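You operate a simulated robot arm through the tools that you are given. There is no shell and no other tool. Be economical: measure what you need, move in short steps, check, and stop when the job is done.

You are at the controls of a simulated robot arm. One attempt, no reset.

JOB
Press the three rail pegs home, then oil the top of the rail.
Fine: dark cube on the pegs, then back; one pump stroke on the grey sponge, back in its tray after.

Only the result counts: the job must be done as asked and must still hold three seconds after the hand-in. Knocking over, shifting, dropping, spilling or breaking anything else fails it.

ROBOT AND FRAMES
A 6-joint arm with a two-finger parallel gripper, fixed in place. Base frame: the origin is at the foot of the arm, x ahead of it, y to its left, z up; the work surface is at about z = 0. Units: mm, degrees, N and s.
With the tool pointing down near the work surface it reaches from about 140 to 580 mm from the base axis. Its first joint turns from -66.0 to 66.0 degrees. Payload 2.1 kg.
The tool frame sits at the grasp point between the pads (the TCP): z along the fingers, y along the line on which they close. The tips reach 30 mm beyond it. The gripper opens to 94 mm. The fingers are 28 mm wide and 10 mm thick; the gripper's body (50 by 96 mm) begins 55 mm behind the TCP.
Orientation is told as [roll, pitch, yaw] about the base's x, y, z axes, in that order, counted from this pose: with the fingers straight down and closing along the base's y, the tool's x points along the base's -x, its y along +y and its z along -z.

CONTROLS
- The arm moves only by the tool send_rows. Its argument "commands" is a list of rows, each a list of 2 entries, a list of its own where there are three numbers: the shift along the tool's x, y, z in units of 20 mm (1.0 is 20 mm), then the turn, a rotation vector about the tool's x, y, z in units of 6 degrees (1.0 is 6 degrees). In form: [[[tx, ty, tz], [wx, wy, wz]], ...]. A call has 1 to 20 rows; each row shifts and turns the commanded pose from where the row before left it, along the tool's axes as they then stand. "gripper" is the closure in counts, from 0 (fully open) to 255 (shut), set as the call begins (left out, the last holds). A call with a number of a shift or a turn outside -1 to 1 is refused whole. Each row takes 0.2 s and may step no farther than 50 mm and 8.6 degrees from the row before; otherwise, or with a gripper value out of range, the whole call is refused. Where a pose cannot be reached the arm comes as near as it can. A force on the tool above 50 N (or 10 N above the force at the start of the call, whichever is more), or a blocked arm, ends the call early, and 0.2 s more pass. The fingers move at their own pace (about 72 mm/s each) and stop on an object; they squeeze with about 21 N. The grip force told is the motor's: it shows also when the fingers shut on nothing. Time passes only in rows, and 0.2 s behind the last, so rows that do not move let the fingers close. It gives the time, the measured TCP pose, the force on the tool (base axes), the opening and the grip force at its end, in the units of the frame above (readings bear some noise).
- Cameras (640 x 400 px; columns grow to the right, rows downward): "scene" is fixed at [43.4, -358.3, 506.6]; the picture's right is [0.88, -0.47, 0.00], its down [-0.17, -0.32, -0.93] and it looks along [0.44, 0.82, -0.36] (base axes); focal length 322 px, centre (320, 200). "wrist" rides on the gripper at [76, 14, -103] in the tool frame; the picture's right is [-0.18, 0.98, 0.00], its down [-0.75, -0.14, -0.64] and it looks along [-0.63, -0.12, 0.77] (tool axes); focal length 243 px, centre (320, 200).
- camera(camera): a new picture of that camera. No time passes.
- point_at(camera, pixels): there is no depth. For up to 12 entries [column, row, z] of the newest picture of that camera ("zoom" is the newest enlarged one), the place [x, y] in the base frame at which the ray of that pixel passes the height z, good to about 3 mm. No time passes.
- inspect(camera, box): a new picture of the part [left, top, right, bottom] of that camera's present view, enlarged. No time passes.
- hand_in(): hands the job in; it is judged then, once.

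Work in short steps. Measure before you move; look again where a grasp or a placing could have gone wrong, and mend it. You have 80 turns and 38 pictures in all, those below and enlarged ones among them. Open the gripper and draw the arm clear of the work before you hand the job in, unless the task says otherwise; then end with one line.

The tools are called after "Request:" by a JSON object that holds its "api" and its "payload". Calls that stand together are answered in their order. send_rows: Moves the arm, as the interface text tells. Its arguments: {"type":"object","properties":{"commands":{"type":"array","items":{"type":"array"}},"gripper":{"type":"number"}},"required":["commands"]} The other tools are called the same way: camera (camera) takes a picture; point_at (camera, pixels) gives the place at which the rays of pixels pass given heights; inspect (camera, box) takes an enlarged picture of a part of a camera's view; hand_in () hands the job in.

At the start:

```text
time_s: 0.0
tool_pos: [271.8, 103.6, 348.6]
tool_rot: [0.0, -0.2, 0.0]
contact_force: [0.1, 0.1, 0.0]
opening: 93.8
grip_force: 0.0
```

scene: 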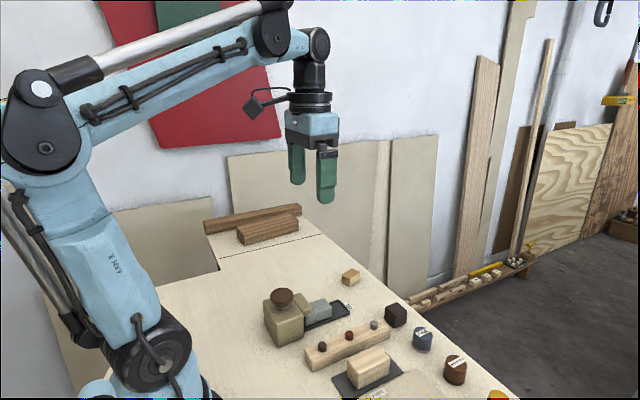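
wrist: 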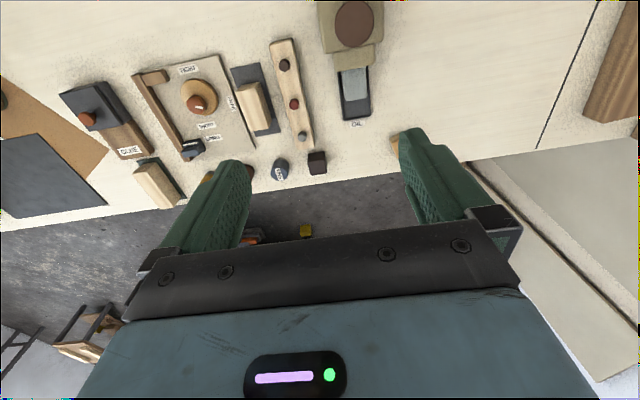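

The scene shows the rail with three pegs near (350,345), a dark cube at (396,314), and a pump with a sponge near (300,310). I'll enlarge both views.

Request:
{"api": "inspect", "payload": {"camera": "scene", "box": [240, 250, 480, 400]}}

Request:
{"api": "inspect", "payload": {"camera": "wrist", "box": [220, 0, 412, 180]}}

```text
2.67 times, centred on (360, 325) of scene
```

zoom: 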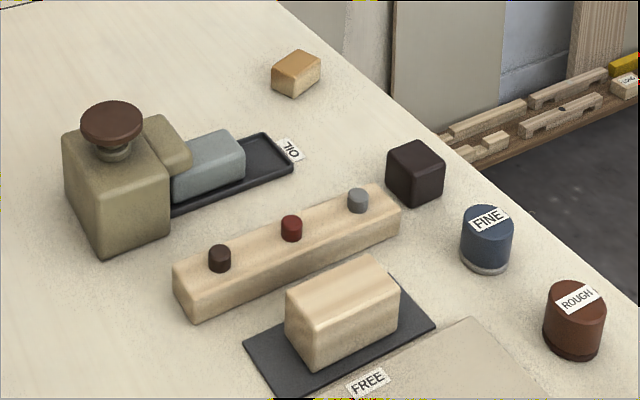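

```text
2.22 times, centred on (316, 90) of wrist
```

zoom: 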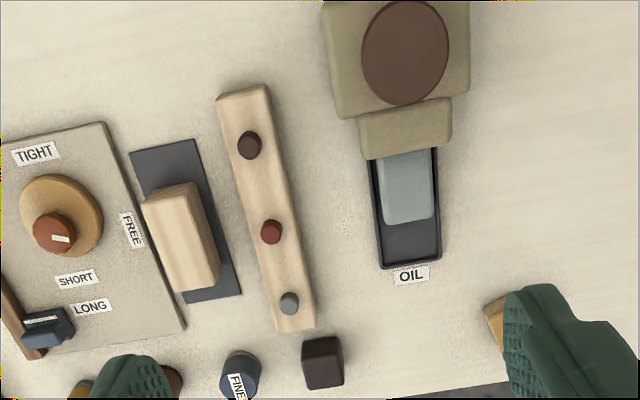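

I'll get rough positions from both views, at a few heights, so I can triangulate.

Request:
{"api": "point_at", "payload": {"camera": "zoom", "pixels": [[322, 352, 0], [322, 352, 40], [249, 145, 30], [271, 231, 30], [289, 302, 30], [405, 55, 80], [405, 190, 30], [300, 330, 0], [222, 98, 20], [266, 86, 20], [316, 325, 20], [274, 333, 20]]}}

Request:
{"api": "point_at", "payload": {"camera": "scene", "pixels": [[396.4, 327.3, 0], [395.6, 309, 30], [322.5, 343, 30], [349, 332, 30], [374, 321.5, 30], [281.5, 290, 80], [280.5, 346, 0], [314, 370, 0], [390, 337, 0], [320, 329, 0], [244.8, 300, 60], [350, 311, 0]]}}

```text
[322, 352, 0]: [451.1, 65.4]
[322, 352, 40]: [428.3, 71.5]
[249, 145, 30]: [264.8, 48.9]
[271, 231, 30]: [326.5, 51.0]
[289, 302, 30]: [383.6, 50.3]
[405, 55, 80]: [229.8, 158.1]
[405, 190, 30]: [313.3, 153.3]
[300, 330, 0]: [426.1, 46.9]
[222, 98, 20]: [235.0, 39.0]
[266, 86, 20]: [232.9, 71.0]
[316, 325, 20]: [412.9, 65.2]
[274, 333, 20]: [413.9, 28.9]
```

```text
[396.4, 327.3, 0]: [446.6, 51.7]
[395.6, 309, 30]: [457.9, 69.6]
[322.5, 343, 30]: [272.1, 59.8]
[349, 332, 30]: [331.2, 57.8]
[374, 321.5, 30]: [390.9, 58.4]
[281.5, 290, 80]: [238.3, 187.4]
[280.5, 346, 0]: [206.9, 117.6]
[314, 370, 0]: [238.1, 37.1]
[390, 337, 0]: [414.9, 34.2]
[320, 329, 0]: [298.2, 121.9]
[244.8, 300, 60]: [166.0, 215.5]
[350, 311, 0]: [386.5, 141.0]
```

Pegs run along y≈50 and their tops sit roughly at z 40. I'll go lower for a closer wrist view over the rail.

Request:
{"api": "send_rows", "payload": {"commands": [[[-0.2, -0.17, 0.9], [0, 0, 0]], [[-0.2, -0.17, 0.9], [0, 0, 0]], [[-0.2, -0.17, 0.9], [0, 0, 0]], [[-0.2, -0.17, 0.9], [0, 0, 0]], [[-0.2, -0.17, 0.9], [0, 0, 0]], [[-0.2, -0.17, 0.9], [0, 0, 0]]]}}

Request:
{"api": "camera", "payload": {"camera": "wrist"}}

```text
time_s: 1.4
tool_pos: [295.4, 84.0, 241.6]
tool_rot: [-0.1, 0.0, 0.0]
contact_force: [0.3, 0.1, -0.1]
opening: 93.9
grip_force: 0.1
```

```text
33 pictures are left
```

wrist: 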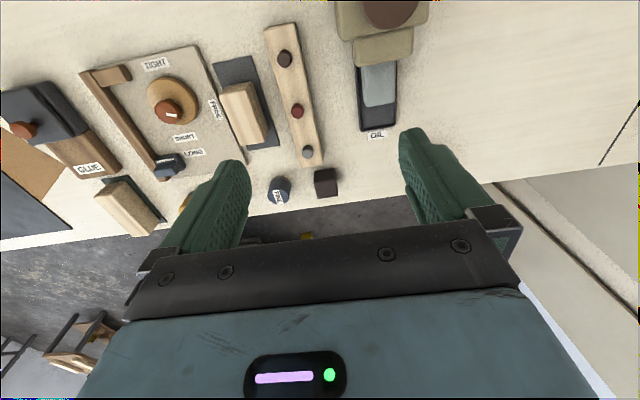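

The pegs are at (284,58), (297,110) and (308,152), and the cube is at (325,183). I'll enlarge this area to measure it.

Request:
{"api": "inspect", "payload": {"camera": "wrist", "box": [240, 0, 432, 210]}}

```text
1.90 times, centred on (336, 105) of wrist
```

zoom: 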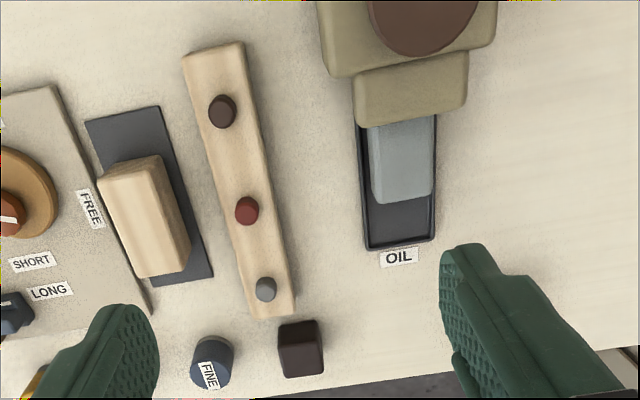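

I'll take the cube, peg, rail and oil station points from this view at several heights.

Request:
{"api": "point_at", "payload": {"camera": "zoom", "pixels": [[279, 324, 0], [317, 320, 0], [284, 378, 25], [325, 373, 25], [222, 108, 40], [247, 208, 40], [266, 285, 40], [200, 57, 0], [183, 53, 25], [240, 41, 25], [296, 310, 25], [254, 319, 25]]}}

Request:
{"api": "point_at", "payload": {"camera": "zoom", "pixels": [[367, 249, 3], [434, 240, 3], [373, 198, 30], [430, 192, 30], [404, 121, 30], [356, 125, 40], [464, 110, 40], [377, 206, 8], [432, 199, 8], [425, 57, 100], [425, 57, 80], [466, 58, 60]]}}

Request:
{"api": "inspect", "payload": {"camera": "scene", "box": [256, 270, 416, 370]}}

```text
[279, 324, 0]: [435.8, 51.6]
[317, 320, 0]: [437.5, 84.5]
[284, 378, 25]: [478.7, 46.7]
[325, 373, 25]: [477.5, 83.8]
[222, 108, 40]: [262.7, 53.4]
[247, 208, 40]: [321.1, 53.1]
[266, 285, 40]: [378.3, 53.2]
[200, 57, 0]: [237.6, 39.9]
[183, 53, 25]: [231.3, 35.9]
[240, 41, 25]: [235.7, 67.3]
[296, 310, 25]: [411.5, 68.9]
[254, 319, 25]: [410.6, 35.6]
```

```text
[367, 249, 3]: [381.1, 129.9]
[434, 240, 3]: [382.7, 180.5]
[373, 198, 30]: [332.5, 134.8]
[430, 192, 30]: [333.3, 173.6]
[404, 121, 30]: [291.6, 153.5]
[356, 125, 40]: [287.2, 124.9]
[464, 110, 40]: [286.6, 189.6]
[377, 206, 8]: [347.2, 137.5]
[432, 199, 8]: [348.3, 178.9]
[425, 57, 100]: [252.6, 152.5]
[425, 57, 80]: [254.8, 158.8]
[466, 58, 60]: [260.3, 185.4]
```

```text
4.00 times, centred on (336, 320) of scene
```

zoom: 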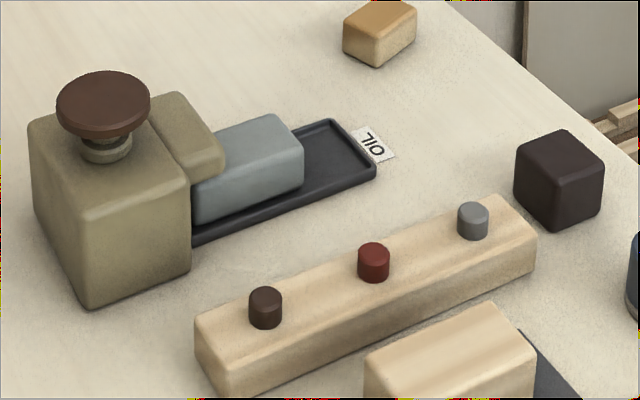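

The rail runs along x at y≈52, spanning x 235–412. The cube is around (453,67). I'll move closer to measure the cube and its neighbours.

Request:
{"api": "send_rows", "payload": {"commands": [[[-0.9, -0.1, 0.5], [0, 0, 0]], [[-0.9, -0.1, 0.5], [0, 0, 0]], [[-0.9, -0.1, 0.5], [0, 0, 0]], [[-0.9, -0.1, 0.5], [0, 0, 0]], [[-0.9, -0.1, 0.5], [0, 0, 0]], [[-0.9, -0.1, 0.5], [0, 0, 0]], [[-0.9, -0.1, 0.5], [0, 0, 0]], [[-0.9, -0.1, 0.5], [0, 0, 0]]]}}

Request:
{"api": "camera", "payload": {"camera": "wrist"}}

```text
time_s: 3.2
tool_pos: [439.5, 67.4, 160.3]
tool_rot: [-0.1, -0.1, 0.1]
contact_force: [1.2, -0.1, -0.6]
opening: 94.2
grip_force: 0.2
```

```text
30 pictures are left
```

wrist: 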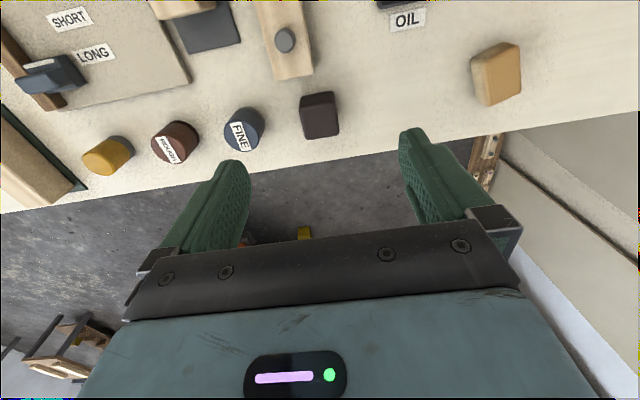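

The cube is now at (320,115) and the FINE can at (243,130). I'll enlarge both.

Request:
{"api": "inspect", "payload": {"camera": "wrist", "box": [216, 10, 360, 170]}}

```text
2.50 times, centred on (288, 90) of wrist
```

zoom: 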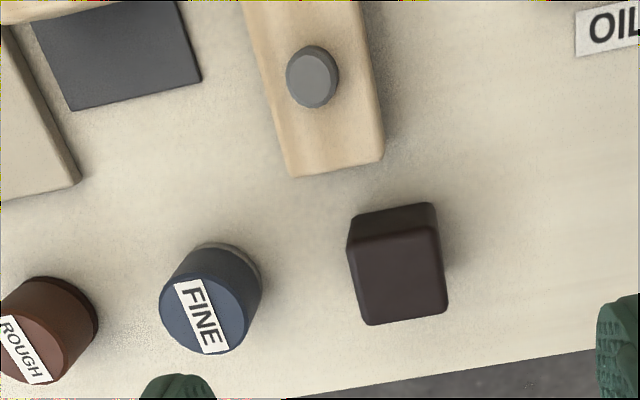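

The cube's top face corners are (352,241), (436,229), (447,313) and (367,324), and its base edge is (349,217)–(434,203). I'll convert these.

Request:
{"api": "point_at", "payload": {"camera": "zoom", "pixels": [[349, 217, 0], [434, 203, 0], [352, 241, 30], [436, 229, 30], [447, 313, 30], [367, 324, 30], [222, 243, 0], [262, 285, 10], [162, 300, 30], [247, 300, 30], [311, 80, 40], [384, 160, 25]]}}

Request:
{"api": "point_at", "payload": {"camera": "scene", "pixels": [[396, 315.5, 30], [384.5, 306.5, 30], [396.5, 302.5, 30], [407, 310.5, 30], [396, 327.2, 0], [396, 315.5, 35]]}}

```text
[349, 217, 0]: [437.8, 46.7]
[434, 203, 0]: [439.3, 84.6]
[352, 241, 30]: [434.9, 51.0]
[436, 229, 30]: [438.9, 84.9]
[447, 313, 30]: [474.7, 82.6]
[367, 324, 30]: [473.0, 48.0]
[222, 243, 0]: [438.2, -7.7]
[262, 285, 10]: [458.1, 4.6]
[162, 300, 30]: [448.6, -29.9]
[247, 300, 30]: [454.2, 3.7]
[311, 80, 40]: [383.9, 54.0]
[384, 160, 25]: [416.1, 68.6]
```

```text
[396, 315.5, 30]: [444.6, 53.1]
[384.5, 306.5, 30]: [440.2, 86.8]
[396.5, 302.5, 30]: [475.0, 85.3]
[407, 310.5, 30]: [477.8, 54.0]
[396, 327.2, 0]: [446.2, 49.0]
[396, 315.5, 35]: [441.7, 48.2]
```

The cube is about 34 mm wide and 34 mm tall, centred at about (455,66.5). FINE's edge is at y≈5, so I'll narrow the opening to about 70 mm and descend in two stages.

Request:
{"api": "send_rows", "payload": {"commands": [[[-0.75, -0.04, 0], [0, 0, 0]], [[0, 0, 0.9], [0, 0, 0]], [[0, 0, 0.9], [0, 0, 0]], [[0, 0, 0.9], [0, 0, 0]], [[0, 0, 0.9], [0, 0, 0]]], "gripper": 65}}

Request:
{"api": "camera", "payload": {"camera": "wrist"}}

Request:
{"api": "inspect", "payload": {"camera": "scene", "box": [340, 220, 500, 350]}}

```text
time_s: 4.4
tool_pos: [454.6, 66.7, 89.1]
tool_rot: [0.1, 0.0, 0.0]
contact_force: [-0.1, 0.1, -0.1]
opening: 70.0
grip_force: 0.1
```

```text
28 pictures are left
```

wrist: 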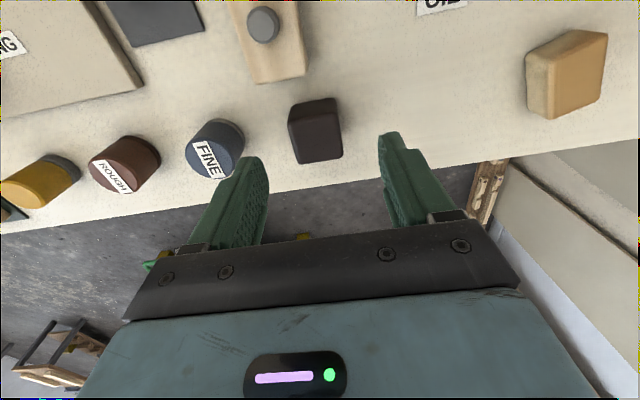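

```text
3.08 times, centred on (420, 285) of scene
```

zoom: 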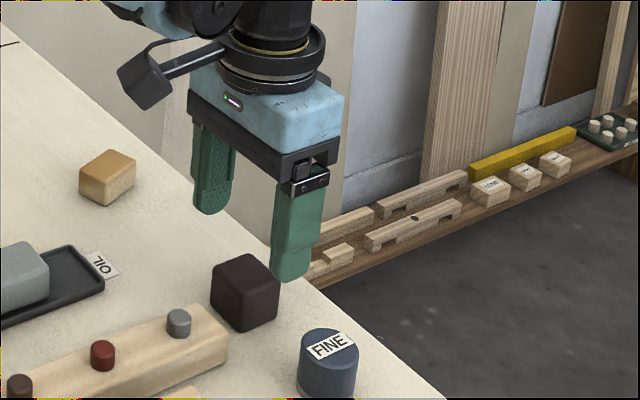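

The cube's top face in this view spans about (290,122), (337,112), (342,157), (298,163). I'll check its centre before lowering.

Request:
{"api": "point_at", "payload": {"camera": "wrist", "pixels": [[292, 122, 34], [338, 114, 34], [342, 157, 34], [298, 163, 34], [335, 97, 0], [289, 105, 0], [241, 155, 15]]}}

```text
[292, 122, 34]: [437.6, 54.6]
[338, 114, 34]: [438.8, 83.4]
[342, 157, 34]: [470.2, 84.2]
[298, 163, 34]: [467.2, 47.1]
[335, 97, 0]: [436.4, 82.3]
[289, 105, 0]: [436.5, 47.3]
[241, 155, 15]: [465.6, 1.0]
```

The cube's centre is (453.5,66.5), which matches the tool. I'll lower to TCP z≈42, with the tips at 12, and close.

Request:
{"api": "send_rows", "payload": {"commands": [[[0, 0, 0.8], [0, 0, 0]], [[0, 0, 0.8], [0, 0, 0]], [[0.03, 0, 0.75], [0, 0, 0]], [[0, 0, 0], [0, 0, 0]]]}}

Request:
{"api": "send_rows", "payload": {"commands": [[[0, 0, 0], [0, 0, 0]], [[0, 0, 0], [0, 0, 0]], [[0, 0, 0], [0, 0, 0]]], "gripper": 255}}

```text
time_s: 5.4
tool_pos: [454.2, 67.4, 42.3]
tool_rot: [0.1, -0.1, 0.0]
contact_force: [0.5, 0.1, -1.0]
opening: 70.4
grip_force: 0.0
```

```text
time_s: 6.2
tool_pos: [454.0, 68.1, 43.7]
tool_rot: [0.0, 0.0, 0.0]
contact_force: [-0.1, 0.3, -0.2]
opening: 35.0
grip_force: 21.2
```

I've gripped the cube at 35 mm, at TCP (454,67.7,43). I'll lift it and carry it over the grey peg at (385,52.5).

Request:
{"api": "send_rows", "payload": {"commands": [[[0, 0, -0.8], [0, 0, 0]], [[0, 0, -0.8], [0, 0, 0]], [[0, 0, -0.7], [0, 0, 0]], [[0.9, -0.2, 0], [0, 0, 0]], [[0.9, -0.2, 0], [0, 0, 0]], [[0.9, -0.2, 0], [0, 0, 0]], [[0.75, -0.18, 0], [0, 0, 0]], [[0, 0, 0], [0, 0, 0]]]}}

Request:
{"api": "inspect", "payload": {"camera": "scene", "box": [280, 250, 440, 370]}}

```text
time_s: 8.0
tool_pos: [386.8, 51.8, 89.4]
tool_rot: [0.0, -0.2, 0.0]
contact_force: [0.5, -0.1, 0.0]
opening: 34.9
grip_force: 21.3
```

```text
3.33 times, centred on (360, 310) of scene
```

zoom: 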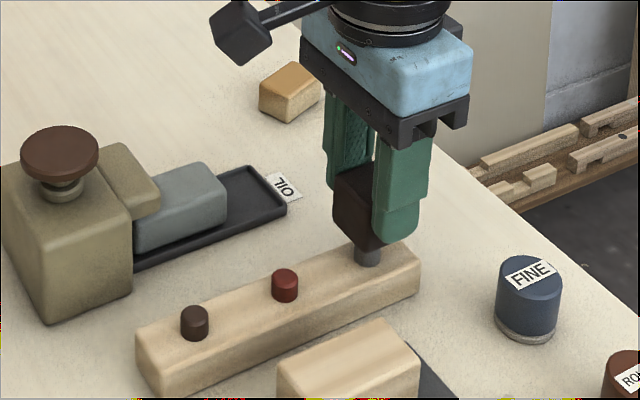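

The cube is centred over the grey peg with its bottom at about z 47. I'll lower in small steps and watch the force.

Request:
{"api": "send_rows", "payload": {"commands": [[[0, 0, 0.2], [0, 0, 0]], [[0, 0, 0.15], [0, 0, 0]], [[0, 0, 0.15], [0, 0, 0]], [[0, 0, 0.1], [0, 0, 0]], [[0, 0, 0.1], [0, 0, 0]], [[0, 0, 0], [0, 0, 0]]]}}

```text
time_s: 9.4
tool_pos: [385.0, 51.4, 74.3]
tool_rot: [0.1, -0.2, 0.0]
contact_force: [2.1, -0.8, 4.0]
opening: 35.1
grip_force: 21.3
```

There's light contact, about 4 N at z 74.3. I'll keep pressing in 2 mm steps.

Request:
{"api": "send_rows", "payload": {"commands": [[[0, 0, 0.1], [0, 0, 0]], [[0, 0, 0.1], [0, 0, 0]], [[0, 0, 0], [0, 0, 0]]]}}

Request:
{"api": "send_rows", "payload": {"commands": [[[0, 0, 0.1], [0, 0, 0]], [[0, 0, 0.1], [0, 0, 0]], [[0, 0, 0], [0, 0, 0]]]}}

Request:
{"api": "inspect", "payload": {"camera": "scene", "box": [280, 250, 440, 370]}}

```text
time_s: 10.2
tool_pos: [384.1, 51.4, 70.5]
tool_rot: [0.0, -0.1, 0.1]
contact_force: [0.0, 1.4, 2.4]
opening: 35.1
grip_force: 20.8
```

```text
time_s: 11.0
tool_pos: [384.3, 51.5, 67.0]
tool_rot: [0.0, -0.1, 0.0]
contact_force: [1.2, -0.6, 20.4]
opening: 35.1
grip_force: 20.8
```

```text
3.33 times, centred on (360, 310) of scene
```

zoom: 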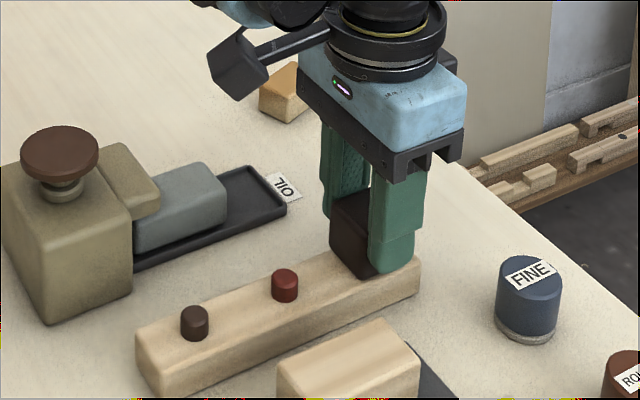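

Force jumped to 20 N at z 67, with the cube down on the rail top. I'll lift, shift to the red peg, and check the grey one.

Request:
{"api": "send_rows", "payload": {"commands": [[[0, 0, -0.6], [0, 0, 0]], [[0, 0, -0.6], [0, 0, 0]], [[1, 0, 0], [0, 0, 0]], [[1, 0.02, 0], [0, 0, 0]], [[0.95, 0.02, 0], [0, 0, 0]], [[0, 0, 0], [0, 0, 0]]]}}

Request:
{"api": "inspect", "payload": {"camera": "scene", "box": [280, 250, 440, 370]}}

```text
time_s: 12.4
tool_pos: [325.7, 54.4, 91.7]
tool_rot: [-0.1, 0.0, 0.0]
contact_force: [0.7, -0.9, -0.1]
opening: 35.2
grip_force: 20.7
```

```text
3.33 times, centred on (360, 310) of scene
```

zoom: 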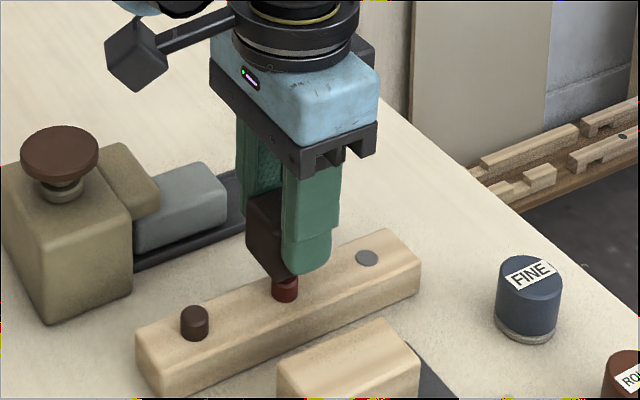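

The grey peg is flush. Now I'll press the red peg down to z≈68, then finish gently.

Request:
{"api": "send_rows", "payload": {"commands": [[[0, 0, 0.3], [0, 0, 0]], [[0, 0, 0.2], [0, 0, 0]], [[0, 0, 0.15], [0, 0, 0]], [[0, 0, 0.1], [0, 0, 0]], [[0, 0, 0.1], [0, 0, 0]], [[0, 0, 0.1], [0, 0, 0]], [[0, 0, 0.1], [0, 0, 0]], [[0, 0, 0], [0, 0, 0]]]}}

```text
time_s: 14.2
tool_pos: [326.9, 53.6, 69.8]
tool_rot: [0.0, -0.1, 0.0]
contact_force: [-0.9, 0.0, 1.5]
opening: 35.1
grip_force: 20.9
```

It's at z 69.8 with little force, so I'll go a little further until the stop.

Request:
{"api": "send_rows", "payload": {"commands": [[[0, 0, 0.08], [0, 0, 0]], [[0, 0, 0.08], [0, 0, 0]], [[0, 0, 0], [0, 0, 0]]]}}

```text
time_s: 15.0
tool_pos: [327.2, 52.9, 66.3]
tool_rot: [0.1, -0.1, -0.1]
contact_force: [1.3, 2.4, 7.1]
opening: 35.0
grip_force: 21.1
```

The force is 7 N, so I'll add 1 mm to make sure it's fully home.

Request:
{"api": "send_rows", "payload": {"commands": [[[0, 0, 0.05], [0, 0, 0]], [[0, 0, 0], [0, 0, 0]]]}}

Request:
{"api": "send_rows", "payload": {"commands": [[[0, 0, -0.6], [0, 0, 0]], [[0, 0, -0.6], [0, 0, 0]], [[1, 0, 0], [0, 0, 0]], [[1, 0, 0], [0, 0, 0]], [[1, 0, 0], [0, 0, 0]], [[0, 0, 0], [0, 0, 0]]]}}

Request:
{"api": "inspect", "payload": {"camera": "scene", "box": [280, 250, 440, 370]}}

```text
time_s: 15.6
tool_pos: [326.7, 53.0, 65.9]
tool_rot: [0.1, 0.0, -0.1]
contact_force: [-1.7, 5.0, 35.9]
opening: 35.1
grip_force: 21.2
```

```text
time_s: 17.0
tool_pos: [264.7, 52.9, 90.5]
tool_rot: [0.0, -0.2, 0.1]
contact_force: [-1.0, 0.2, -0.1]
opening: 35.1
grip_force: 21.0
```

```text
3.33 times, centred on (360, 310) of scene
```

zoom: 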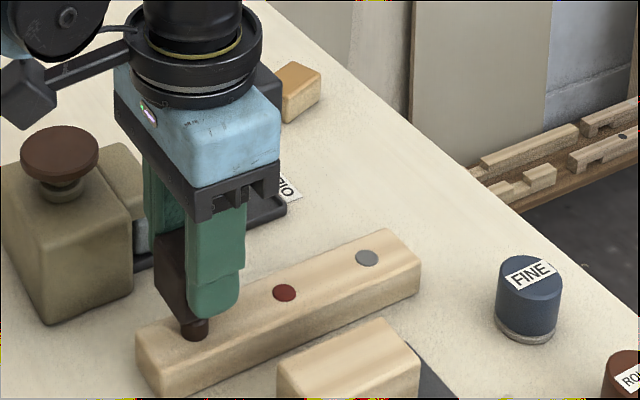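

The red peg is flush too. Now the dark peg, the same way.

Request:
{"api": "send_rows", "payload": {"commands": [[[0, 0, 0.3], [0, 0, 0]], [[0, 0, 0.2], [0, 0, 0]], [[0, 0, 0.15], [0, 0, 0]], [[0, 0, 0.1], [0, 0, 0]], [[0, 0, 0.1], [0, 0, 0]], [[0, 0, 0.1], [0, 0, 0]], [[0, 0, 0.1], [0, 0, 0]], [[0, 0, 0], [0, 0, 0]]]}}

Request:
{"api": "send_rows", "payload": {"commands": [[[0, 0, 0.08], [0, 0, 0]], [[0, 0, 0.06], [0, 0, 0]], [[0, 0, 0], [0, 0, 0]]]}}

```text
time_s: 18.8
tool_pos: [265.7, 54.1, 69.1]
tool_rot: [0.2, -0.1, 0.0]
contact_force: [0.5, -1.0, 1.9]
opening: 35.1
grip_force: 20.8
```

```text
time_s: 19.6
tool_pos: [266.1, 53.5, 67.0]
tool_rot: [0.1, 0.1, 0.0]
contact_force: [-5.8, 3.0, 37.3]
opening: 35.1
grip_force: 21.1
```

At 37 N it's seated. I'll lift and carry the cube back toward (454,67.7).

Request:
{"api": "send_rows", "payload": {"commands": [[[0, 0, -0.7], [0, 0, 0]], [[0, 0, -0.7], [0, 0, 0]], [[-0.94, 0.07, 0], [0, 0, 0]], [[-0.94, 0.07, 0], [0, 0, 0]], [[-0.94, 0.07, 0], [0, 0, 0]], [[-0.94, 0.07, 0], [0, 0, 0]], [[-0.94, 0.07, 0], [0, 0, 0]], [[-0.94, 0.07, 0], [0, 0, 0]], [[-0.94, 0.07, 0], [0, 0, 0]], [[-0.94, 0.07, 0], [0, 0, 0]], [[-0.94, 0.07, 0], [0, 0, 0]], [[-0.94, 0.07, 0], [0, 0, 0]], [[0, 0, 0], [0, 0, 0]]]}}

Request:
{"api": "inspect", "payload": {"camera": "scene", "box": [280, 250, 440, 370]}}

```text
time_s: 22.4
tool_pos: [453.5, 65.9, 95.1]
tool_rot: [0.0, -0.1, -0.1]
contact_force: [-0.4, -0.1, -0.7]
opening: 35.4
grip_force: 20.8
```

```text
3.33 times, centred on (360, 310) of scene
```

zoom: 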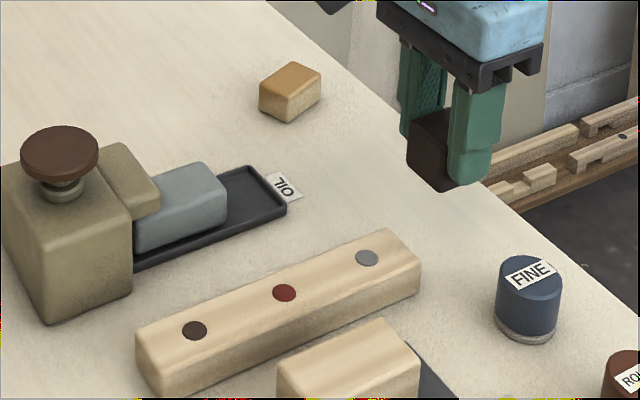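

All three pegs are flush. I'll lower the cube to its old spot.

Request:
{"api": "send_rows", "payload": {"commands": [[[0, 0.07, 0.8], [0, 0, 0]], [[0, 0, 0.8], [0, 0, 0]], [[0, 0, 0.6], [0, 0, 0]], [[0, 0, 0.25], [0, 0, 0]], [[0, 0, 0], [0, 0, 0]]]}}

```text
time_s: 23.6
tool_pos: [455.0, 67.9, 43.8]
tool_rot: [0.0, -0.2, 0.0]
contact_force: [0.4, 0.0, -1.4]
opening: 35.4
grip_force: 20.7
```

Request:
{"api": "send_rows", "payload": {"commands": [[[0, 0, 0.06], [0, 0, 0]], [[0, 0, 0], [0, 0, 0]]]}}

```text
time_s: 24.2
tool_pos: [454.2, 69.0, 44.8]
tool_rot: [0.0, -0.1, 0.0]
contact_force: [0.4, 0.0, 0.3]
opening: 35.2
grip_force: 20.9
```

There's no contact yet, so I'll go lower in small steps.

Request:
{"api": "send_rows", "payload": {"commands": [[[0, 0, 0.06], [0, 0, 0]], [[0, 0, 0], [0, 0, 0]]]}}

Request:
{"api": "send_rows", "payload": {"commands": [[[0, 0, 0.06], [0, 0, 0]], [[0, 0, 0], [0, 0, 0]]]}}

```text
time_s: 24.8
tool_pos: [453.8, 68.5, 42.3]
tool_rot: [-0.1, -0.1, 0.1]
contact_force: [0.1, -0.5, -1.2]
opening: 35.5
grip_force: 21.5
```

```text
time_s: 25.4
tool_pos: [454.0, 69.1, 42.8]
tool_rot: [0.0, -0.1, 0.1]
contact_force: [0.8, 0.0, -0.4]
opening: 35.1
grip_force: 20.7
```

Request:
{"api": "send_rows", "payload": {"commands": [[[0, -0.03, 0.06], [0, 0, 0]], [[0, 0, 0], [0, 0, 0]]]}}

Request:
{"api": "send_rows", "payload": {"commands": [[[0, 0, 0.05], [0, 0, 0]], [[0, 0, 0], [0, 0, 0]]]}}

Request:
{"api": "inspect", "payload": {"camera": "scene", "box": [360, 270, 440, 350]}}

```text
time_s: 26.0
tool_pos: [453.6, 68.5, 40.4]
tool_rot: [0.1, 0.0, 0.1]
contact_force: [-4.8, 2.5, 24.7]
opening: 35.0
grip_force: 20.9
```

```text
time_s: 26.6
tool_pos: [454.1, 68.6, 41.0]
tool_rot: [0.1, 0.1, 0.2]
contact_force: [-1.6, 0.8, 13.0]
opening: 34.9
grip_force: 21.2
stopped in row 2: the force on the tool passed its limit (the readings are from after the stop); the commanded pose is now the measured one
```

```text
5.00 times, centred on (400, 310) of scene
```

zoom: 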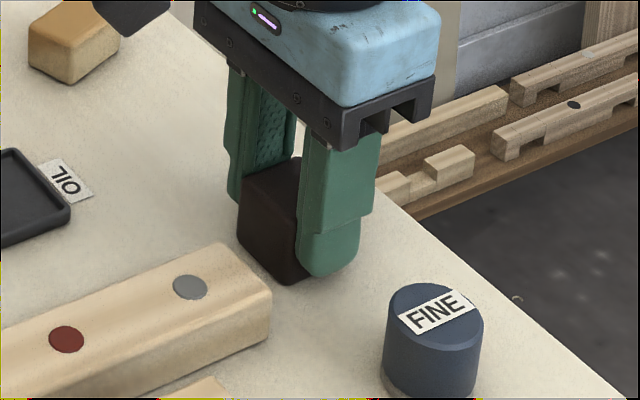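

The cube is down on the table. I'll release to about 70 mm and rise straight up.

Request:
{"api": "send_rows", "payload": {"commands": [[[0, 0, 0], [0, 0, 0]], [[0, 0, 0], [0, 0, 0]], [[0, 0, 0], [0, 0, 0]]], "gripper": 65}}

Request:
{"api": "send_rows", "payload": {"commands": [[[0, 0, -0.9], [0, 0, 0]], [[0, 0, -0.9], [0, 0, 0]], [[0, 0, -0.9], [0, 0, 0]], [[0, 0, -0.9], [0, 0, 0]], [[0, 0, -0.9], [0, 0, 0]], [[0, 0, -0.9], [0, 0, 0]]]}}

Request:
{"api": "inspect", "payload": {"camera": "scene", "box": [240, 250, 480, 400]}}

```text
time_s: 27.4
tool_pos: [453.9, 69.3, 41.0]
tool_rot: [0.0, 0.0, 0.1]
contact_force: [1.0, 0.2, 0.0]
opening: 69.8
grip_force: 0.0
```

```text
time_s: 28.8
tool_pos: [454.4, 68.5, 148.7]
tool_rot: [0.1, 0.0, 0.1]
contact_force: [-0.2, 0.5, -0.9]
opening: 70.2
grip_force: 0.0
```

```text
2.67 times, centred on (360, 325) of scene
```

zoom: 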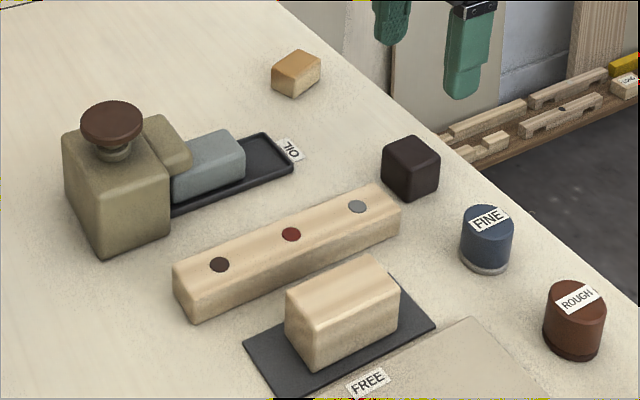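

The cube is standing back in place. Next is the pump, so I'll move above it, closing the gripper on the way, to measure the knob.

Request:
{"api": "send_rows", "payload": {"commands": [[[0.6, 0.2, -0.9], [0, 0, 0]], [[0.6, 0.2, -0.9], [0, 0, 0]], [[0.9, 0.35, -0.9], [0, 0, 0]], [[0.95, 0.35, -0.9], [0, 0, 0]], [[0.95, 0.35, -0.5], [0, 0, 0]], [[0.95, 0.35, 0], [0, 0, 0]], [[0.95, 0.35, 0], [0, 0, 0]], [[0.95, 0.35, 0], [0, 0, 0]], [[0.95, 0.35, 0], [0, 0, 0]], [[0.95, 0.35, 0], [0, 0, 0]], [[0.95, 0.35, 0], [0, 0, 0]], [[0.95, 0.35, 0], [0, 0, 0]], [[0.95, 0, 0], [0, 0, 0]]], "gripper": 255}}

Request:
{"api": "inspect", "payload": {"camera": "wrist", "box": [220, 0, 460, 160]}}

Request:
{"api": "inspect", "payload": {"camera": "scene", "box": [250, 270, 360, 350]}}

```text
time_s: 31.6
tool_pos: [220.8, 146.7, 231.0]
tool_rot: [0.1, 0.1, 0.2]
contact_force: [0.4, 0.4, 0.3]
opening: 0.0
grip_force: 21.2
```

```text
2.50 times, centred on (340, 80) of wrist
```

zoom: 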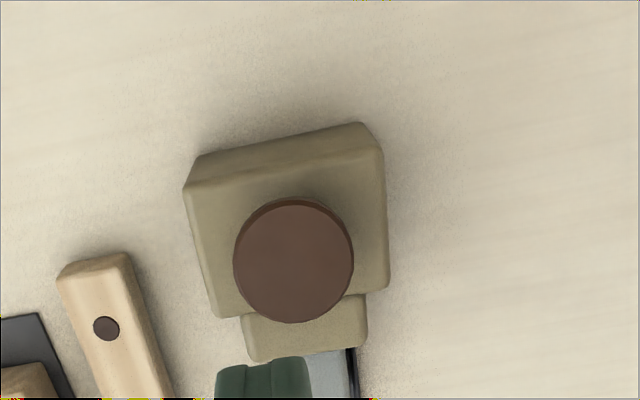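

```text
5.00 times, centred on (305, 310) of scene
```

zoom: 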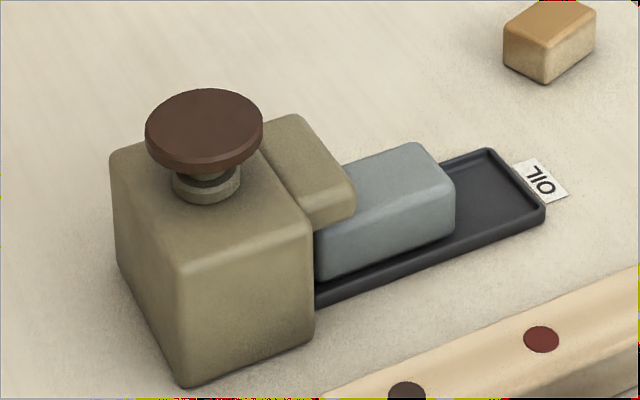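

The knob's top centre is at wrist (329.6,104) and scene (281.6,295.6). I'll triangulate its height.

Request:
{"api": "camera", "payload": {"camera": "wrist"}}

Request:
{"api": "point_at", "payload": {"camera": "scene", "pixels": [[281.6, 295.6, 70], [281.6, 295.6, 80], [281.6, 295.6, 90], [281.6, 295.6, 100]]}}

Request:
{"api": "point_at", "payload": {"camera": "wrist", "pixels": [[329.6, 104, 70], [329.6, 104, 80], [329.6, 104, 90], [329.6, 104, 100]]}}

```text
17 pictures are left
```

wrist: 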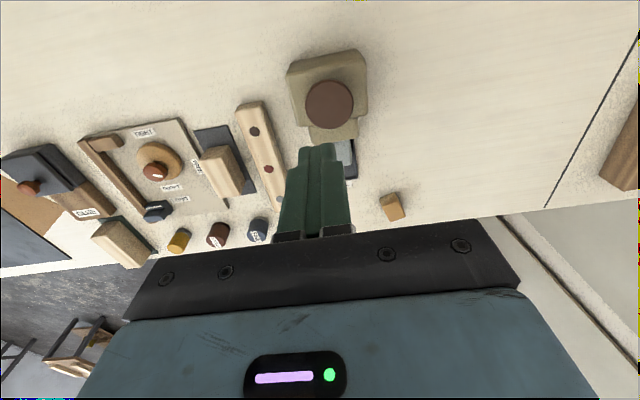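

```text
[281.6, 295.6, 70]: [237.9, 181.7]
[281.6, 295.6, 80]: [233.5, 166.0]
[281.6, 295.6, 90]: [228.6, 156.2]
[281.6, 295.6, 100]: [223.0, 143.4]
```

```text
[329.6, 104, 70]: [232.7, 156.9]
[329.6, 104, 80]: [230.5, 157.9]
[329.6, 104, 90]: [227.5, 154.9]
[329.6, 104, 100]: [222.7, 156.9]
```

The knob top is at about (229,156,89). I'll go above it with closed fingers, tips at about 100.

Request:
{"api": "send_rows", "payload": {"commands": [[[-0.2, 0.24, 0.85], [0, 0, 0]], [[-0.2, 0.23, 0.85], [0, 0, 0]], [[0, 0, 0.85], [0, 0, 0]], [[0, 0, 0.85], [0, 0, 0]], [[0, 0, 0.85], [0, 0, 0]], [[0, 0, 0.7], [0, 0, 0]], [[0, 0, 0], [0, 0, 0]]]}}

Request:
{"api": "inspect", "payload": {"camera": "scene", "box": [230, 230, 350, 350]}}

```text
time_s: 33.2
tool_pos: [228.7, 155.9, 130.3]
tool_rot: [0.1, 0.1, 0.0]
contact_force: [-0.3, 0.0, 0.3]
opening: 0.0
grip_force: 20.7
```

```text
3.33 times, centred on (290, 290) of scene
```

zoom: 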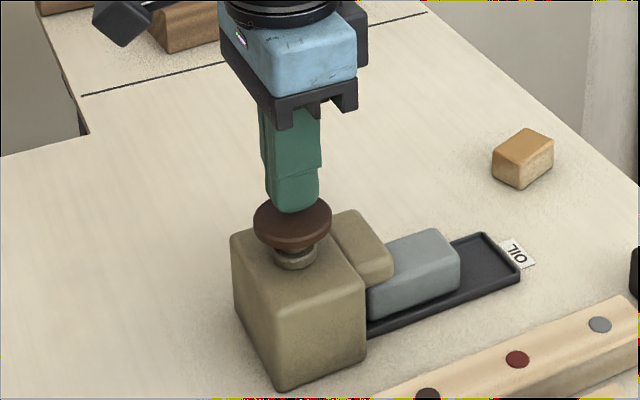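

The tips are centred above the knob. I'll press down in 2 mm steps.

Request:
{"api": "send_rows", "payload": {"commands": [[[0, 0, 0.25], [0, 0, 0]], [[0, 0, 0.15], [0, 0, 0]], [[0, 0, 0.1], [0, 0, 0]], [[0, 0, 0.1], [0, 0, 0]], [[0, 0, 0.1], [0, 0, 0]], [[0, 0, 0], [0, 0, 0]]]}}

```text
time_s: 34.6
tool_pos: [228.9, 155.6, 116.3]
tool_rot: [0.1, -0.1, 0.0]
contact_force: [-0.5, 1.5, 2.4]
opening: 0.2
grip_force: 21.3
```

Request:
{"api": "send_rows", "payload": {"commands": [[[0, 0, 0.1], [0, 0, 0]], [[0, 0, 0.1], [0, 0, 0]], [[0, 0, 0.1], [0, 0, 0]], [[0, 0, 0], [0, 0, 0]]]}}

```text
time_s: 35.6
tool_pos: [231.0, 156.3, 110.9]
tool_rot: [0.1, 0.0, 0.2]
contact_force: [-0.6, 2.7, 5.3]
opening: 0.0
grip_force: 21.1
```

The spring is pushing back at 5 N with the knob partway down, so I'll continue.

Request:
{"api": "send_rows", "payload": {"commands": [[[0, 0, 0.1], [0, 0, 0]], [[0, 0, 0.1], [0, 0, 0]], [[0, 0, 0], [0, 0, 0]]]}}

Request:
{"api": "send_rows", "payload": {"commands": [[[0, 0, 0.1], [0, 0, 0]], [[0, 0, 0], [0, 0, 0]]]}}

```text
time_s: 36.4
tool_pos: [230.3, 155.0, 107.8]
tool_rot: [-0.2, 0.0, 0.0]
contact_force: [-2.9, -10.8, 30.1]
opening: 0.0
grip_force: 20.9
```

```text
time_s: 36.8
tool_pos: [230.0, 155.0, 106.7]
tool_rot: [-0.2, 0.1, 0.0]
contact_force: [-5.4, -3.0, 41.1]
opening: 0.0
grip_force: 20.3
stopped in row 2: the force on the tool passed its limit (the readings are from after the stop); the commanded pose is now the measured one
```

The knob hit its bottom stop, with force over 41 N at z≈107. One full stroke is done, so I'll rise straight up and look at the sponge.

Request:
{"api": "send_rows", "payload": {"commands": [[[0, 0, -0.5], [0, 0, 0]], [[0, 0, -0.9], [0, 0, 0]], [[0, 0, -0.9], [0, 0, 0]], [[0, 0, -0.9], [0, 0, 0]], [[0, 0, -0.9], [0, 0, 0]]]}}

Request:
{"api": "inspect", "payload": {"camera": "scene", "box": [250, 270, 360, 350]}}

```text
time_s: 38.0
tool_pos: [230.2, 154.6, 186.4]
tool_rot: [-0.1, 0.0, 0.0]
contact_force: [0.7, -0.7, -0.4]
opening: 0.0
grip_force: 20.4
```

```text
5.00 times, centred on (305, 310) of scene
```

zoom: 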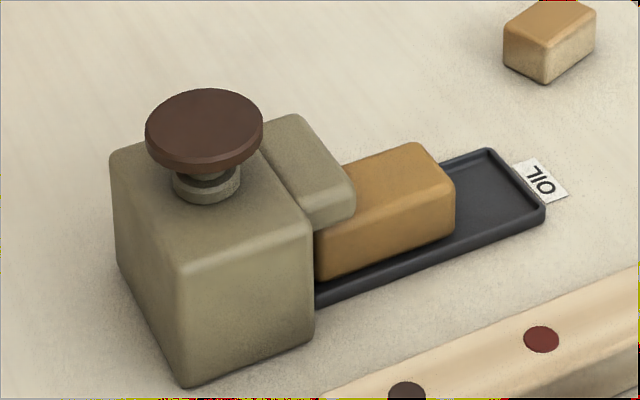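

The pump stroke turned the sponge amber, so it's oiled. I'll move over the sponge with the gripper open to measure it.

Request:
{"api": "send_rows", "payload": {"commands": [[[-0.8, 0, 0], [0, 0, 0]], [[-0.9, 0, 0], [0, 0, 0]], [[-0.9, 0, 0], [0, 0, 0]], [[-0.9, 0, 0], [0, 0, 0]], [[-0.9, 0, 0], [0, 0, 0]], [[-0.1, 0, 0.4], [0, 0, 0]]], "gripper": 60}}

Request:
{"api": "inspect", "payload": {"camera": "wrist", "box": [220, 0, 412, 120]}}

```text
time_s: 39.4
tool_pos: [321.5, 154.7, 180.3]
tool_rot: [-0.1, 0.1, -0.1]
contact_force: [-0.7, -0.3, 0.5]
opening: 71.9
grip_force: 0.0
```

```text
3.33 times, centred on (316, 60) of wrist
```

zoom: 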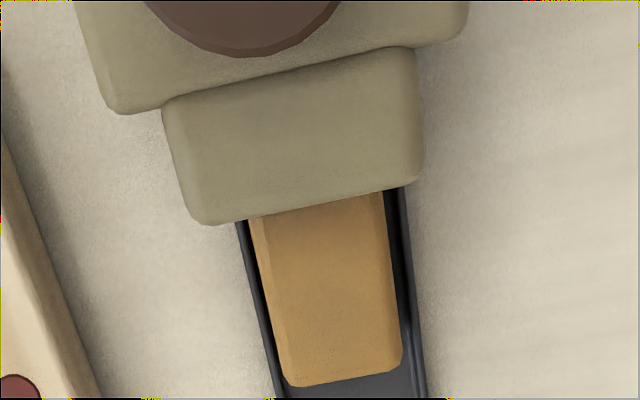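

The sponge's far top edge runs (287,386)–(400,368), and its sides at row 300 are x 272 and 397. I'll triangulate with the scene points.

Request:
{"api": "point_at", "payload": {"camera": "zoom", "pixels": [[290, 384, 30], [401, 366, 30], [290, 384, 38], [401, 366, 38], [215, 224, 45], [415, 183, 45], [250, 225, 30], [384, 195, 30], [237, 225, 5], [400, 190, 5]]}}

Request:
{"api": "point_at", "payload": {"camera": "scene", "pixels": [[331.6, 306.6, 25], [331.6, 306.6, 30], [331.6, 306.6, 38], [325, 299.4, 25], [325, 299.4, 30], [325, 299.4, 38], [331.4, 316.8, 4], [345.8, 313, 3], [345.2, 311, 6], [334, 299.6, 6], [314.6, 314, 45], [306.6, 293, 55]]}}

```text
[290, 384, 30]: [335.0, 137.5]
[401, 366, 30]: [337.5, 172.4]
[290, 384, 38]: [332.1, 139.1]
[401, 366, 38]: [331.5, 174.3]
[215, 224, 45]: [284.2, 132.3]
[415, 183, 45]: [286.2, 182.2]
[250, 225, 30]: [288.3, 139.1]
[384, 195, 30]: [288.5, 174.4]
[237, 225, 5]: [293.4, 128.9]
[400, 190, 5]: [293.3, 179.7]
```

```text
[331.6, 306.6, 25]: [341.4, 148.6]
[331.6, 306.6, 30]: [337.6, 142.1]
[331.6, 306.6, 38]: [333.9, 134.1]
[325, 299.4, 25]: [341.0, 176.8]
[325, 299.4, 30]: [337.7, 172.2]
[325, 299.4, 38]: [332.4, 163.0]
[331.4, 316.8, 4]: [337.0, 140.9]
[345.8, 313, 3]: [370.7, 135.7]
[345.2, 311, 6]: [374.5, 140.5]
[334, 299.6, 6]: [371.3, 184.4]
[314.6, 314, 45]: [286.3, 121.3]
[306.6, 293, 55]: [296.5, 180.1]
```

Sponge: top z≈31, end x≈336, y 138–173; the spout edge is at x≈286. I'll grasp at (312,155.5) with the tips at z≈13, above the tray rim.

Request:
{"api": "send_rows", "payload": {"commands": [[[0.45, 0.04, 0], [0, 0, 0]], [[0, 0, 0.9], [0, 0, 0]], [[0, 0, 0.9], [0, 0, 0]], [[0, 0, 0.9], [0, 0, 0]], [[0, 0, 0.9], [0, 0, 0]], [[0, 0, 0.9], [0, 0, 0]], [[0, 0, 0.9], [0, 0, 0]], [[0, 0, 0.9], [0, 0, 0]], [[0, 0, 0.5], [0, 0, 0]], [[0, 0, 0], [0, 0, 0]]]}}

Request:
{"api": "inspect", "payload": {"camera": "scene", "box": [250, 250, 380, 350]}}

```text
time_s: 41.6
tool_pos: [310.6, 156.8, 42.6]
tool_rot: [-0.2, 0.1, 0.0]
contact_force: [-0.4, 0.8, -0.1]
opening: 71.8
grip_force: 0.1
```

```text
4.00 times, centred on (315, 300) of scene
```

zoom: 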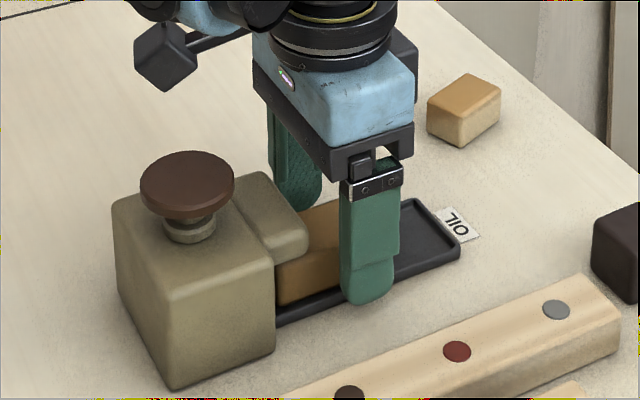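

The fingers straddle the sponge cleanly. I'll close on it.

Request:
{"api": "send_rows", "payload": {"commands": [[[0, 0, 0], [0, 0, 0]], [[0, 0, 0], [0, 0, 0]], [[0, 0, 0], [0, 0, 0]], [[0, 0, 0], [0, 0, 0]]], "gripper": 255}}

Request:
{"api": "send_rows", "payload": {"commands": [[[-0.2, 0, -0.06], [0, 0, 0]], [[-0.4, 0, -0.04], [0, 0, 0]], [[-0.5, 0, 0], [0, 0, 0]], [[-0.5, 0, 0], [0, 0, 0]], [[0, 0, 0], [0, 0, 0]]]}}

Request:
{"api": "inspect", "payload": {"camera": "scene", "box": [250, 250, 380, 350]}}

```text
time_s: 42.6
tool_pos: [309.8, 157.2, 43.6]
tool_rot: [-0.2, 0.1, 0.0]
contact_force: [-0.2, 0.6, -0.8]
opening: 36.8
grip_force: 21.1
```

```text
time_s: 43.8
tool_pos: [343.3, 156.1, 45.8]
tool_rot: [-0.1, 0.2, -0.1]
contact_force: [-0.7, 0.2, -0.3]
opening: 37.0
grip_force: 20.5
```

```text
4.00 times, centred on (315, 300) of scene
```

zoom: 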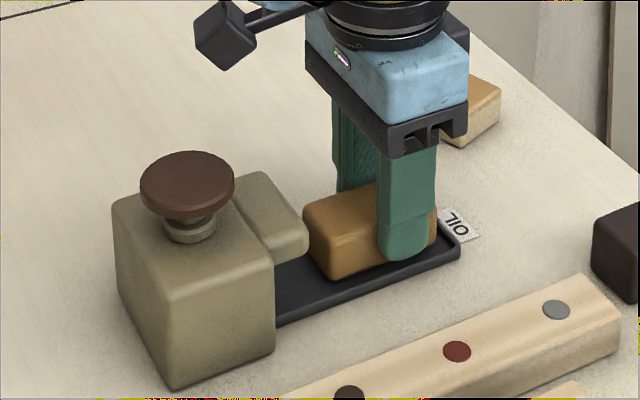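

The sponge is free of the spout, 37 mm wide and held firmly. I'll lift it and carry it over the near end of the rail, moving in y first and then x.

Request:
{"api": "send_rows", "payload": {"commands": [[[0, 0, -0.9], [0, 0, 0]], [[0, 0, -0.9], [0, 0, 0]], [[0, 0, -0.8], [0, 0, 0]], [[0, -0.86, 0], [0, 0, 0]], [[0, -0.86, 0], [0, 0, 0]], [[0, -0.86, 0], [0, 0, 0]], [[0.5, -0.87, 0], [0, 0, 0]], [[0.9, -0.87, 0], [0, 0, 0]], [[0.9, -0.87, 0], [0, 0, 0]], [[0.9, 0, 0], [0, 0, 0]], [[0.4, 0, 0], [0, 0, 0]], [[0, 0, 0], [0, 0, 0]]]}}

Request:
{"api": "inspect", "payload": {"camera": "scene", "box": [250, 250, 410, 370]}}

```text
time_s: 46.4
tool_pos: [269.4, 51.7, 97.6]
tool_rot: [-0.1, 0.1, 0.0]
contact_force: [-0.4, 0.3, -0.8]
opening: 37.1
grip_force: 21.1
```

```text
3.33 times, centred on (330, 310) of scene
```

zoom: 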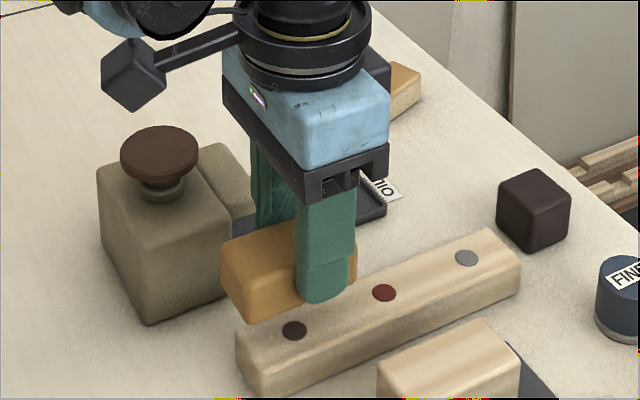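

The sponge is above the near end of the rail, with its bottom at about 58. I'll lower it gently to contact at about TCP 63.

Request:
{"api": "send_rows", "payload": {"commands": [[[-0.1, 0.03, 0.6], [0, 0, 0]], [[0, 0, 0.6], [0, 0, 0]], [[0, 0, 0.3], [0, 0, 0]], [[0, 0, 0.1], [0, 0, 0]], [[0, 0, 0], [0, 0, 0]]]}}

Request:
{"api": "send_rows", "payload": {"commands": [[[0, 0, 0.06], [0, 0, 0]], [[0, 0, 0], [0, 0, 0]]]}}

```text
time_s: 47.6
tool_pos: [272.9, 53.8, 66.0]
tool_rot: [-0.1, 0.1, 0.0]
contact_force: [0.3, 0.0, 0.9]
opening: 36.9
grip_force: 21.0
```

```text
time_s: 48.2
tool_pos: [272.9, 51.8, 64.3]
tool_rot: [-0.1, 0.1, 0.0]
contact_force: [-2.6, 0.7, 20.9]
opening: 36.8
grip_force: 21.1
```

Contact gives 21 N, which is more than I need, so I'll ease it off slightly before sliding.

Request:
{"api": "send_rows", "payload": {"commands": [[[0, 0, -0.03], [0, 0, 0]], [[0, 0, 0], [0, 0, 0]]]}}

Request:
{"api": "send_rows", "payload": {"commands": [[[-0.3, 0, 0], [0, 0, 0]], [[-0.3, 0, 0], [0, 0, 0]], [[-0.4, 0, 0], [0, 0, 0]], [[0, 0, 0], [0, 0, 0]]]}}

Request:
{"api": "inspect", "payload": {"camera": "scene", "box": [250, 250, 410, 370]}}

```text
time_s: 48.8
tool_pos: [273.4, 53.6, 65.3]
tool_rot: [-0.1, 0.0, 0.0]
contact_force: [1.0, 0.8, -0.5]
opening: 37.0
grip_force: 21.2
```

```text
time_s: 49.8
tool_pos: [293.1, 52.5, 65.6]
tool_rot: [0.0, 0.2, 0.0]
contact_force: [-1.5, -0.2, 5.5]
opening: 37.2
grip_force: 20.6
```

```text
3.33 times, centred on (330, 310) of scene
```

zoom: 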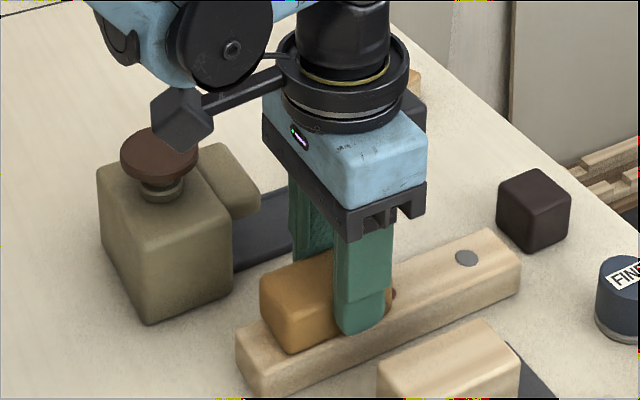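

Contact during the slide was light, about 5 N, and the exposed near end looks unchanged. I'll add 0.6 mm of pressure and slide back and forth over the near end.

Request:
{"api": "send_rows", "payload": {"commands": [[[0, 0, 0.03], [0, 0, 0]], [[0.3, 0, 0], [0, 0, 0]], [[0.3, 0, 0], [0, 0, 0]], [[0.3, 0, 0], [0, 0, 0]], [[0.25, 0, 0], [0, 0, 0]], [[0, 0, 0], [0, 0, 0]]]}}

Request:
{"api": "send_rows", "payload": {"commands": [[[-0.3, 0, 0], [0, 0, 0]], [[-0.4, 0, 0], [0, 0, 0]], [[-0.4, 0, 0], [0, 0, 0]], [[-0.4, 0, 0], [0, 0, 0]], [[0, 0, 0], [0, 0, 0]]]}}

Request:
{"api": "inspect", "payload": {"camera": "scene", "box": [250, 250, 410, 370]}}

```text
time_s: 51.2
tool_pos: [269.9, 51.7, 64.1]
tool_rot: [-0.1, 0.0, -0.1]
contact_force: [7.4, 1.3, 17.3]
opening: 37.0
grip_force: 21.3
```

```text
time_s: 52.4
tool_pos: [299.8, 52.6, 65.7]
tool_rot: [-0.1, 0.0, -0.1]
contact_force: [-0.2, -0.1, -0.1]
opening: 36.9
grip_force: 21.0
```

```text
3.33 times, centred on (330, 310) of scene
```

zoom: 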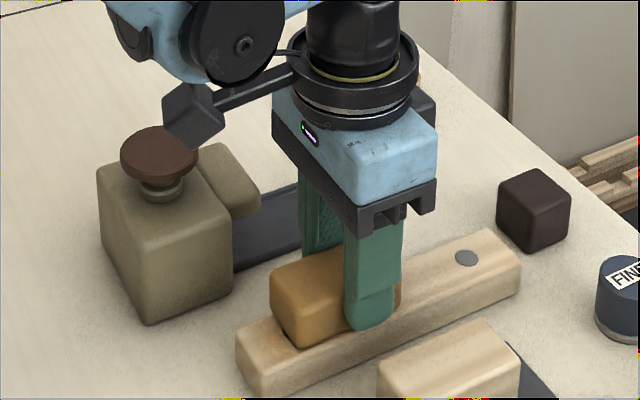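

I think there's a faint amber tint by the sponge, but contact was lost again as I moved outward. I'll press about 0.8 mm more and check the force.

Request:
{"api": "send_rows", "payload": {"commands": [[[0, 0, 0.04], [0, 0, 0]], [[-0.1, 0, 0], [0, 0, 0]], [[0, 0, 0], [0, 0, 0]]]}}

Request:
{"api": "inspect", "payload": {"camera": "scene", "box": [300, 310, 370, 370]}}

```text
time_s: 53.2
tool_pos: [302.4, 51.9, 64.3]
tool_rot: [0.0, 0.0, 0.0]
contact_force: [-2.0, 0.7, 2.9]
opening: 36.9
grip_force: 21.3
```

```text
6.67 times, centred on (335, 340) of scene
```

zoom: 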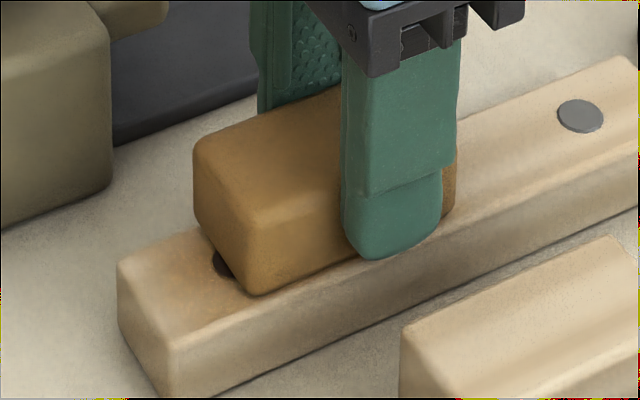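

The rail has an amber tint behind the sponge, so contact does oil it. I'll slide on toward the far end with slightly more pressure and watch the force.

Request:
{"api": "send_rows", "payload": {"commands": [[[-0.2, 0, 0.03], [0, 0, 0]], [[-0.3, 0, 0], [0, 0, 0]], [[-0.3, 0, 0], [0, 0, 0]], [[-0.3, 0, 0], [0, 0, 0]], [[0, 0, 0], [0, 0, 0]]]}}

Request:
{"api": "send_rows", "payload": {"commands": [[[-0.3, 0, 0.01], [0, 0, 0]], [[-0.3, 0, 0], [0, 0, 0]], [[-0.3, 0, 0], [0, 0, 0]], [[-0.3, 0, 0], [0, 0, 0]], [[0, 0, 0], [0, 0, 0]]]}}

```text
time_s: 54.4
tool_pos: [325.5, 53.8, 63.5]
tool_rot: [-0.2, 0.1, 0.1]
contact_force: [-6.6, 0.5, 16.9]
opening: 36.8
grip_force: 20.8
```

```text
time_s: 55.6
tool_pos: [348.1, 51.4, 64.4]
tool_rot: [-0.1, 0.0, 0.0]
contact_force: [-0.4, -0.4, -0.7]
opening: 37.1
grip_force: 21.4
```

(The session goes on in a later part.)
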